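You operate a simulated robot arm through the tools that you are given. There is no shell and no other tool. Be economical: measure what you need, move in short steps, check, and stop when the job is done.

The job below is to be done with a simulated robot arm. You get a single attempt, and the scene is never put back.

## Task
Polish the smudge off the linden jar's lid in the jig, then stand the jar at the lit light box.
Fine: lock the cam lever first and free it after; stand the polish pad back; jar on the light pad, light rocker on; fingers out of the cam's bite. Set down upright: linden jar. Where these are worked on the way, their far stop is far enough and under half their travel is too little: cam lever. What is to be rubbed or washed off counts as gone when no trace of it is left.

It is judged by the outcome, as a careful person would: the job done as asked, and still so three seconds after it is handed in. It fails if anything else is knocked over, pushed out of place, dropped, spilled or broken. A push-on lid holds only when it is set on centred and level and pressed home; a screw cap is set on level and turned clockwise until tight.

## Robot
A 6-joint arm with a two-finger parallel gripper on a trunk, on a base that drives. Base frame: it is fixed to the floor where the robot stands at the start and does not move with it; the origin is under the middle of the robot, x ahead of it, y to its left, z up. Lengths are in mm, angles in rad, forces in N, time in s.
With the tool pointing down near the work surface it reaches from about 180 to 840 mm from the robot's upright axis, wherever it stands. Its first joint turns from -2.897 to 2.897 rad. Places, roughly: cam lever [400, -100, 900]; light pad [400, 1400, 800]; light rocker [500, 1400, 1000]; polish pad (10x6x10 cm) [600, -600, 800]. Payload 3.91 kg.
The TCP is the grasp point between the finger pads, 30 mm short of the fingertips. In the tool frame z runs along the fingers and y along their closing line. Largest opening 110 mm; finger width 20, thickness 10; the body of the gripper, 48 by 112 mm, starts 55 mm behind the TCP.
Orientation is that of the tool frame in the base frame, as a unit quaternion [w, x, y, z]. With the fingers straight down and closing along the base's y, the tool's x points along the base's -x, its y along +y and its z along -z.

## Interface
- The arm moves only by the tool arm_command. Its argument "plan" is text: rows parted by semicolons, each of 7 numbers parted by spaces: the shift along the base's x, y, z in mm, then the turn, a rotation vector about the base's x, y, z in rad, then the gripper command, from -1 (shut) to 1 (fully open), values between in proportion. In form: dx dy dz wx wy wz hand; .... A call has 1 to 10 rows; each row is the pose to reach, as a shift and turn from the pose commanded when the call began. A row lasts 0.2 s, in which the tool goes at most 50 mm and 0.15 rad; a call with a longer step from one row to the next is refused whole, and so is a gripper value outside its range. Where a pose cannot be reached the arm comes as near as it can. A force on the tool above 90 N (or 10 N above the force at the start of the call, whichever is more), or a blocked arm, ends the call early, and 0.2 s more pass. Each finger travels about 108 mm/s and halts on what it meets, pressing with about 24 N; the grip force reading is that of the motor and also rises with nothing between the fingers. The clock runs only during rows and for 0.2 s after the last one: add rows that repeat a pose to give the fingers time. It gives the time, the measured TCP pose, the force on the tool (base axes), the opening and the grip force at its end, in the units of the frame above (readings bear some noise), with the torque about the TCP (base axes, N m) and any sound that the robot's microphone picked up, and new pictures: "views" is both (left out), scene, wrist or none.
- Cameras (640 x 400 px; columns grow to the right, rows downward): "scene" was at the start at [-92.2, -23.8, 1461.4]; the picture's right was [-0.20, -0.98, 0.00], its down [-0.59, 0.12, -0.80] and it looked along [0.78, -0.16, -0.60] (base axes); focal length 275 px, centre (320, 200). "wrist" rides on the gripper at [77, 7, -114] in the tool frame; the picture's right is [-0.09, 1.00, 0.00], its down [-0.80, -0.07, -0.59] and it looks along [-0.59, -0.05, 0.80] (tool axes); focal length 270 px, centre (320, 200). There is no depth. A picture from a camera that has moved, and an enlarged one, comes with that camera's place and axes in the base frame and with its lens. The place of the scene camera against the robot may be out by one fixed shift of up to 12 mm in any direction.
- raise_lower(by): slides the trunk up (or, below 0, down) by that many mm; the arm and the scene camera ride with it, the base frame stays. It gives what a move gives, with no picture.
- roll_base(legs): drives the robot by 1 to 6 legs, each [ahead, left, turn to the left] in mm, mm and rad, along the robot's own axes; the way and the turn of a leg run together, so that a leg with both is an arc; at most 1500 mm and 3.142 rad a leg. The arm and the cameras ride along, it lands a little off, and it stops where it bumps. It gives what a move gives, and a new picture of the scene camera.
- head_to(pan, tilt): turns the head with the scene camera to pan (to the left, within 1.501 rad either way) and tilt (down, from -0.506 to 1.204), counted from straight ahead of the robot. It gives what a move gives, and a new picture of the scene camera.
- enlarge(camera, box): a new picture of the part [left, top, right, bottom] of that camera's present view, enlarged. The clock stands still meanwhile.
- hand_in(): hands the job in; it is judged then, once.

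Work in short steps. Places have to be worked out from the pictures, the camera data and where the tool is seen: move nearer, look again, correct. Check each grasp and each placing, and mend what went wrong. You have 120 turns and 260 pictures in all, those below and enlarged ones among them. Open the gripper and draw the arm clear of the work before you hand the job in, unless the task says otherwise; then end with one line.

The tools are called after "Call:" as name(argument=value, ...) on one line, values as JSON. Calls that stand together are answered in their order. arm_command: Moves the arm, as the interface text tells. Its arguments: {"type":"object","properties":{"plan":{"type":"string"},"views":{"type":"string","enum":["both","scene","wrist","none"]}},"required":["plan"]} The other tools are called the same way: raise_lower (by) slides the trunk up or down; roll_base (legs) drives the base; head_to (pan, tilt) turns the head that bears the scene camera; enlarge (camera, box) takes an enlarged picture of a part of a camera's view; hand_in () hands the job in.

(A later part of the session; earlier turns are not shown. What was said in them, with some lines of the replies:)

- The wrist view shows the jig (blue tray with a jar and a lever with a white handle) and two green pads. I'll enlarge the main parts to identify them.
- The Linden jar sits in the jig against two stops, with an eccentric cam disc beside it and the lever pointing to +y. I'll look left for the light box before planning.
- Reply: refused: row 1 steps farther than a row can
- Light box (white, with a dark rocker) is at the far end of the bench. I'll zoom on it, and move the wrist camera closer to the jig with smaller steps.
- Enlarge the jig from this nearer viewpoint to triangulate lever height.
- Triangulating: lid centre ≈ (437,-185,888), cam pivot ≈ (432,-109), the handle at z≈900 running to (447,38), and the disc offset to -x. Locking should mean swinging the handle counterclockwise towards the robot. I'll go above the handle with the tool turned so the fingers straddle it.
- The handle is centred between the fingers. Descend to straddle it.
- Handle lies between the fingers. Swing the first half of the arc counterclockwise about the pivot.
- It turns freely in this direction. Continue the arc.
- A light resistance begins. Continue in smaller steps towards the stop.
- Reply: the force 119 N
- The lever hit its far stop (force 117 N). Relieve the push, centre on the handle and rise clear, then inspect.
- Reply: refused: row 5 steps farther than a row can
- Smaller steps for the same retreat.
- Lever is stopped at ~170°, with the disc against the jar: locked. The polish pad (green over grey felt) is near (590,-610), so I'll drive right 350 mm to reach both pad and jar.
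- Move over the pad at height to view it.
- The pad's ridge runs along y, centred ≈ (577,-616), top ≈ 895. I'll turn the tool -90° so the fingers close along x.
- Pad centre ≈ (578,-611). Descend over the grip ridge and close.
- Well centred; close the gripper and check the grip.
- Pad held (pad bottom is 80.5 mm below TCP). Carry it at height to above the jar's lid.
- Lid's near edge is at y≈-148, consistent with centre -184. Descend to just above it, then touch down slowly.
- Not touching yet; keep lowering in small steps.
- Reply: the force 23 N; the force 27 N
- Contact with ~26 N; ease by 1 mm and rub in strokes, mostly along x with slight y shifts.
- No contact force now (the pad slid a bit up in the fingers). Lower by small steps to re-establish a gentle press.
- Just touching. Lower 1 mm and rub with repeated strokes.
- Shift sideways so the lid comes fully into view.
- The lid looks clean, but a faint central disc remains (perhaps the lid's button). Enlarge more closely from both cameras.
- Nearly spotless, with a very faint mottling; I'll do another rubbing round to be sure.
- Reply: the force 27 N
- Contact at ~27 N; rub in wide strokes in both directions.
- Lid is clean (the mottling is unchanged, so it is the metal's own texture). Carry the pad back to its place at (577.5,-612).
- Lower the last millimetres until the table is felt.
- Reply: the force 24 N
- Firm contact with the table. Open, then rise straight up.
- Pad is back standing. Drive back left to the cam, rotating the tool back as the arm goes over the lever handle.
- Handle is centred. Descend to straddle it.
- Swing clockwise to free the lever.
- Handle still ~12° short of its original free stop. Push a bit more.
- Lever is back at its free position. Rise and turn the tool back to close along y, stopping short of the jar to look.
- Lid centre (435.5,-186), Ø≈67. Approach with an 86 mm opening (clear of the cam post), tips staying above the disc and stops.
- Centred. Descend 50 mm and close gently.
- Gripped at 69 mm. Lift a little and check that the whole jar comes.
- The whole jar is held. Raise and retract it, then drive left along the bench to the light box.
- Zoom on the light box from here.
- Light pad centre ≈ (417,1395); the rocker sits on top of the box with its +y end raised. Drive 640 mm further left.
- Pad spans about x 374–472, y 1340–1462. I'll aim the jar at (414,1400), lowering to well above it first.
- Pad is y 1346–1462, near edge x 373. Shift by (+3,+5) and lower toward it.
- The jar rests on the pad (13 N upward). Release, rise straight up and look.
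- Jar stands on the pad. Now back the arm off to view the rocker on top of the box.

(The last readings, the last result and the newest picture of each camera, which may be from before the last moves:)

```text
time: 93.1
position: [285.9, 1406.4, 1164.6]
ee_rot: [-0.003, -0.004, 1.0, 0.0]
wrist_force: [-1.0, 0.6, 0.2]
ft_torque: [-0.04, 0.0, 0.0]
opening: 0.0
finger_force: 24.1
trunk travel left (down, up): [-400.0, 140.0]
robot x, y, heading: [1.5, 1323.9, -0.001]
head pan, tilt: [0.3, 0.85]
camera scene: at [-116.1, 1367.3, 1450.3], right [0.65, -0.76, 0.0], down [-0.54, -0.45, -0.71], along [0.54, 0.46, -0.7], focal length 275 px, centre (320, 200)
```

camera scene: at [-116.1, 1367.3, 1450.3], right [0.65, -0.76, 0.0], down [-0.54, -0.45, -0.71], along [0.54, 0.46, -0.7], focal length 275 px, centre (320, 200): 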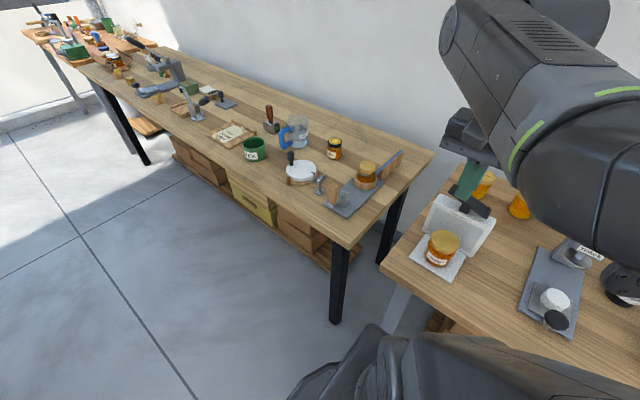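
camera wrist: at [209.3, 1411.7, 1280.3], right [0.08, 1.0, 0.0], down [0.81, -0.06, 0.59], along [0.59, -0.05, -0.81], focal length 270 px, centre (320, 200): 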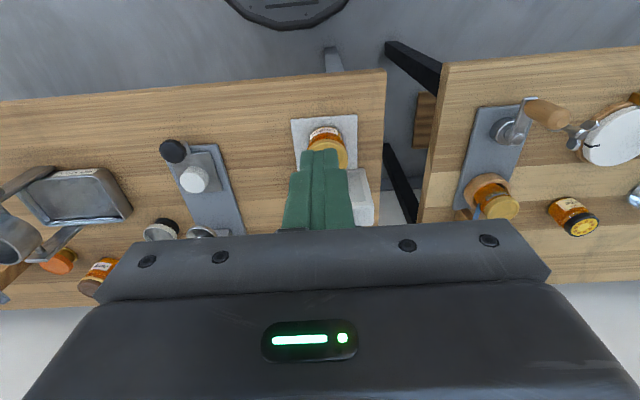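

Move the arm aside (toward -y) for a clean scene view of the rocker.

Call:
arm_command(plan="0 -35 20 0 0 0 -1; 0 -75 30 0 0 0 -1; 0 -115 30 0 0 0 -1; 0 -155 30 0 0 0 -1; 0 -195 30 0 0 0 -1", views="both")

Call:
enlarge(camera="scene", box=[390, 150, 530, 290])

Call:
enlarge(camera="wrist", box=[400, 110, 600, 235])

```text
time: 94.3
position: [287.7, 1209.2, 1195.3]
ee_rot: [-0.004, -0.004, 1.0, 0.0]
wrist_force: [0.6, -0.3, -0.6]
ft_torque: [0.02, 0.01, 0.0]
opening: 0.0
finger_force: 24.4
trunk travel left (down, up): [-400.0, 140.0]
robot x, y, heading: [-2.2, 1320.1, 0.001]
head pan, tilt: [0.3, 0.85]
camera scene: at [-91.3, 1345.2, 1479.3], right [0.34, -0.94, 0.0], down [-0.41, -0.15, -0.9], along [0.85, 0.3, -0.44], focal length 275 px, centre (320, 200)
camera wrist: at [211.6, 1215.4, 1309.6], right [0.08, 1.0, 0.0], down [0.81, -0.06, 0.59], along [0.59, -0.05, -0.81], focal length 270 px, centre (320, 200)
```

scene: 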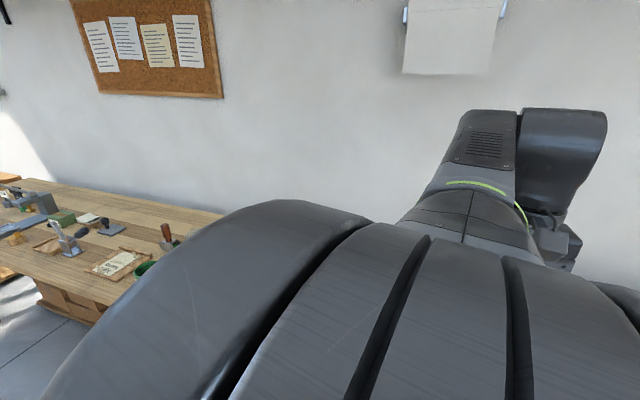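
wrist: 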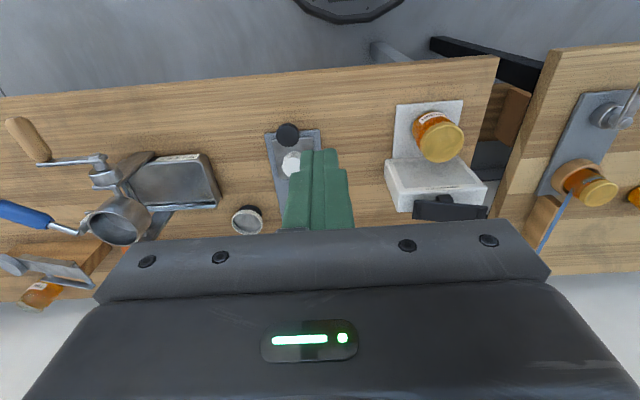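

```text
2.86 times, centred on (460, 220) of scene
camera zoom: at [-91.3, 1345.2, 1479.3], right [0.34, -0.94, 0.0], down [-0.41, -0.15, -0.9], along [0.85, 0.3, -0.44], focal length 786 px, centre (-80, 143)
```

zoom: 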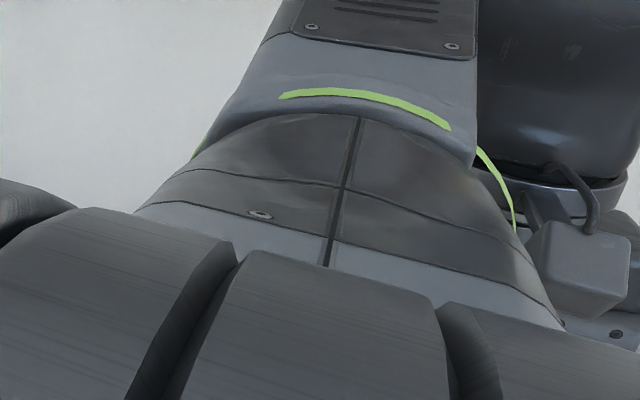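

```text
3.20 times, centred on (500, 172) of wrist
camera zoom: at [211.6, 1215.4, 1309.6], right [0.08, 1.0, 0.0], down [0.81, -0.06, 0.59], along [0.59, -0.05, -0.81], focal length 865 px, centre (-256, 288)
```

zoom: 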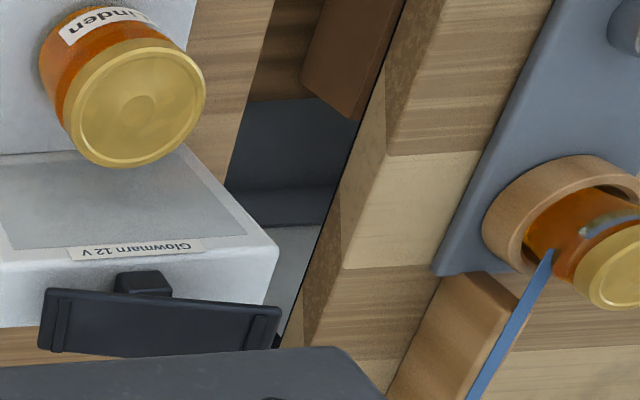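

The rocker paddle runs along y: -y end low, +y end (≈(490,1445,983)) raised, so press the +y end down. First hover above with open fingers for a precise look.

Call:
arm_command(plan="25 30 -10 0 0 0 0; 50 65 -20 0 0 0 1; 75 100 -30 0 0 0 1; 100 135 -35 0 0 0 1; 130 165 -40 0 0 0 1; 160 185 -40 0 0 0 1; 185 195 -40 0 0 0 1; 205 195 -40 0 0 0 1", views="both")

Call:
enlarge(camera="wrist", box=[220, 60, 420, 240])

```text
time: 96.1
position: [492.1, 1404.8, 1155.3]
ee_rot: [-0.003, -0.003, 1.0, -0.001]
wrist_force: [-0.3, 0.3, -0.4]
ft_torque: [0.02, 0.03, 0.02]
opening: 110.0
finger_force: 0.0
trunk travel left (down, up): [-400.0, 140.0]
robot x, y, heading: [-0.5, 1320.9, -0.0]
head pan, tilt: [0.3, 0.85]
camera scene: at [-103.4, 1338.1, 1444.8], right [0.3, -0.95, 0.0], down [-0.72, -0.22, -0.66], along [0.63, 0.2, -0.75], focal length 275 px, centre (320, 200)
camera wrist: at [415.8, 1411.8, 1269.5], right [0.08, 1.0, 0.0], down [0.81, -0.06, 0.59], along [0.59, -0.05, -0.81], focal length 270 px, centre (320, 200)
```

scene: 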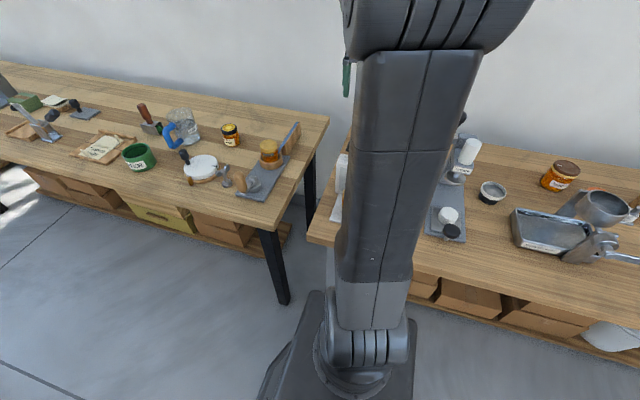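
wrist: 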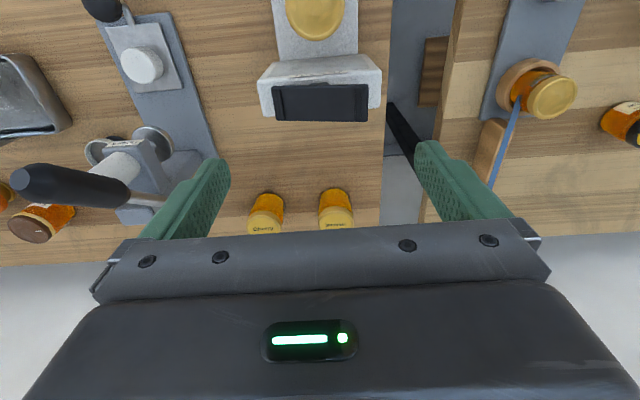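

```text
2.22 times, centred on (320, 150) of wrist
camera zoom: at [415.8, 1411.8, 1269.5], right [0.08, 1.0, 0.0], down [0.81, -0.06, 0.59], along [0.59, -0.05, -0.81], focal length 601 px, centre (320, 311)
```

zoom: 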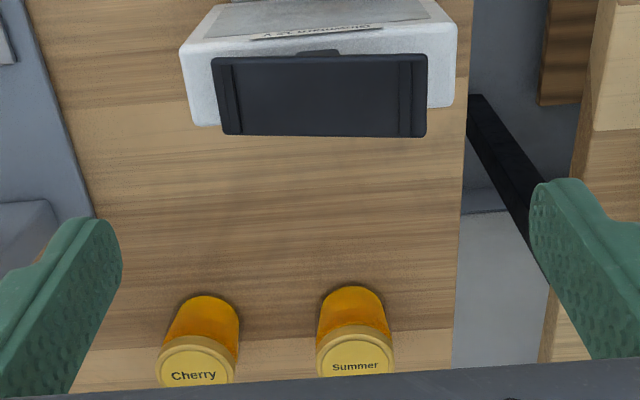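

Paddle is centred ≈ (502,1404), 100 mm long along y, +y end slightly nearer the camera (higher). Close the fingers and go above the +y end.

Call:
arm_command(plan="4 15 0 0 0 0 0; 8 34 -20 0 0 0 -1; 8 34 -60 0 0 0 -1; 8 34 -100 0 0 0 -1; 8 34 -120 0 0 0 -1", views="wrist")

Call:
arm_command(plan="0 0 -5 0 0 0 -1; 0 0 -10 0 0 0 -1; 0 0 -14 0 0 0 -1", views="none")

```text
time: 97.3
position: [499.8, 1438.7, 1034.8]
ee_rot: [-0.004, -0.004, 1.0, 0.0]
wrist_force: [0.0, -0.6, 0.5]
ft_torque: [0.03, -0.04, 0.01]
opening: 0.0
finger_force: 23.6
trunk travel left (down, up): [-400.0, 140.0]
robot x, y, heading: [1.1, 1323.5, 0.008]
head pan, tilt: [0.3, 0.85]
camera wrist: at [423.3, 1445.7, 1149.4], right [0.08, 1.0, 0.0], down [0.81, -0.06, 0.59], along [0.59, -0.05, -0.81], focal length 270 px, centre (320, 200)
```

wrist: 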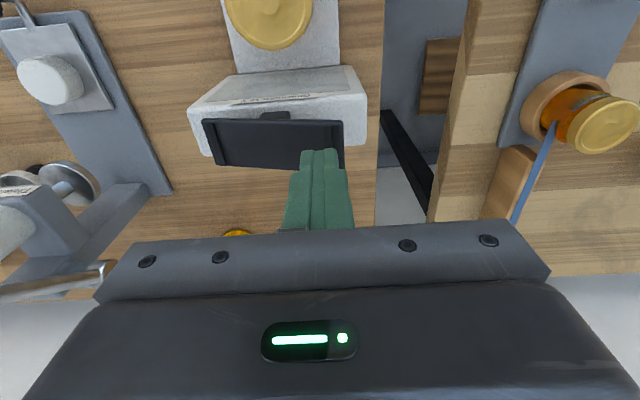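

```text
time: 98.1
position: [499.1, 1440.0, 1021.3]
ee_rot: [-0.003, -0.003, 1.0, 0.0]
wrist_force: [0.3, 0.3, -0.7]
ft_torque: [-0.01, -0.01, 0.01]
opening: 0.0
finger_force: 24.0
trunk travel left (down, up): [-400.0, 140.0]
robot x, y, heading: [-2.6, 1320.2, 0.007]
head pan, tilt: [0.3, 0.85]
```

Fingertip is above the +y end; press down in small steps.

Call:
arm_command(plan="0 0 -5 0 0 0 -1; 0 0 -10 0 0 0 -1; 0 0 -15 0 0 0 -1", views="none")

Call:
arm_command(plan="0 0 -4 0 0 0 -1; 0 0 -8 0 0 0 -1; 0 0 -11 0 0 0 -1", views="wrist")

```text
time: 98.9
position: [499.1, 1440.2, 1006.7]
ee_rot: [-0.002, -0.004, 1.0, -0.001]
wrist_force: [0.5, 1.8, 3.3]
ft_torque: [0.09, -0.09, 0.01]
opening: 0.0
finger_force: 23.8
trunk travel left (down, up): [-400.0, 140.0]
robot x, y, heading: [-1.6, 1320.4, 0.003]
head pan, tilt: [0.3, 0.85]
```

```text
time: 99.7
position: [499.8, 1439.3, 994.2]
ee_rot: [-0.002, -0.003, 1.0, -0.001]
wrist_force: [-0.3, 0.5, 1.0]
ft_torque: [0.02, 0.0, 0.03]
opening: 0.1
finger_force: 23.8
trunk travel left (down, up): [-400.0, 140.0]
robot x, y, heading: [0.4, 1325.2, 0.004]
head pan, tilt: [0.3, 0.85]
camera wrist: at [422.9, 1445.2, 1109.7], right [0.08, 1.0, 0.0], down [0.81, -0.07, 0.59], along [0.59, -0.05, -0.81], focal length 270 px, centre (320, 200)
```

wrist: 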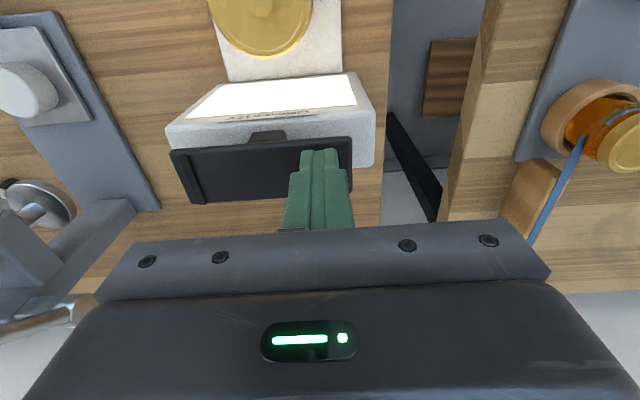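

The panel now glows — the light is on. Press a few mm more to be sure it has snapped over, then withdraw.

Call:
arm_command(plan="0 0 -2 0 0 0 -1; 0 0 -4 0 0 0 -1; 0 0 -4 0 0 0 -1", views="none")

Call:
arm_command(plan="0 0 40 0 0 0 -1; 0 0 85 0 0 0 -1; 0 0 130 0 0 0 -1; -30 -10 160 0 0 0 0; -65 -20 180 0 0 0 1; -100 -30 190 0 0 0 1; -140 -40 190 0 0 0 1; -180 -50 190 0 0 0 1; -210 -60 190 0 0 0 1", views="wrist")

Call:
enlarge(camera="wrist", box=[260, 70, 460, 240])

```text
time: 100.5
position: [499.3, 1439.2, 991.6]
ee_rot: [-0.003, -0.003, 1.0, -0.001]
wrist_force: [0.0, -0.6, -0.3]
ft_torque: [0.02, 0.0, -0.03]
opening: 0.0
finger_force: 23.6
trunk travel left (down, up): [-400.0, 140.0]
robot x, y, heading: [0.8, 1322.5, 0.004]
head pan, tilt: [0.3, 0.85]
```

```text
time: 102.5
position: [291.0, 1382.1, 1175.7]
ee_rot: [-0.015, -0.007, 1.0, -0.007]
wrist_force: [0.9, 0.1, -0.2]
ft_torque: [0.01, -0.02, -0.01]
opening: 110.0
finger_force: 0.1
trunk travel left (down, up): [-400.0, 140.0]
robot x, y, heading: [-0.2, 1323.1, 0.002]
head pan, tilt: [0.3, 0.85]
camera wrist: at [218.5, 1389.8, 1291.0], right [0.07, 1.0, -0.02], down [0.82, -0.05, 0.57], along [0.57, -0.06, -0.82], focal length 270 px, centre (320, 200)
```

wrist: 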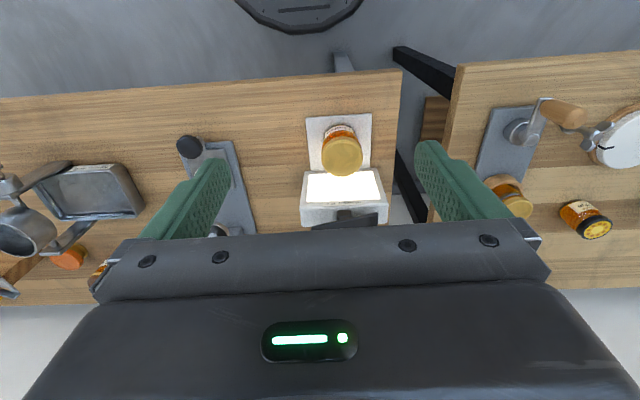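

```text
2.35 times, centred on (360, 155) of wrist
camera zoom: at [218.5, 1389.8, 1291.0], right [0.07, 1.0, -0.02], down [0.82, -0.05, 0.57], along [0.57, -0.06, -0.82], focal length 636 px, centre (226, 306)
```

zoom: 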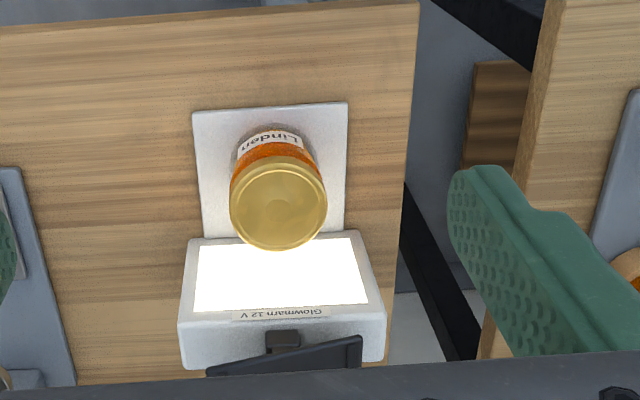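

The light stays on, the jar stands clean on the light pad, the lever is free, the polish pad is back, and the arm is clear with its gripper open. Handing in.

Call:
hand_in()

```text
The job is handed in.
```

The linden jar's lid is polished clean and the jar stands upright on the light pad with the light on. The cam lever was locked for the polishing and freed after. The polish pad is back in its place, and the arm is clear with the gripper open.
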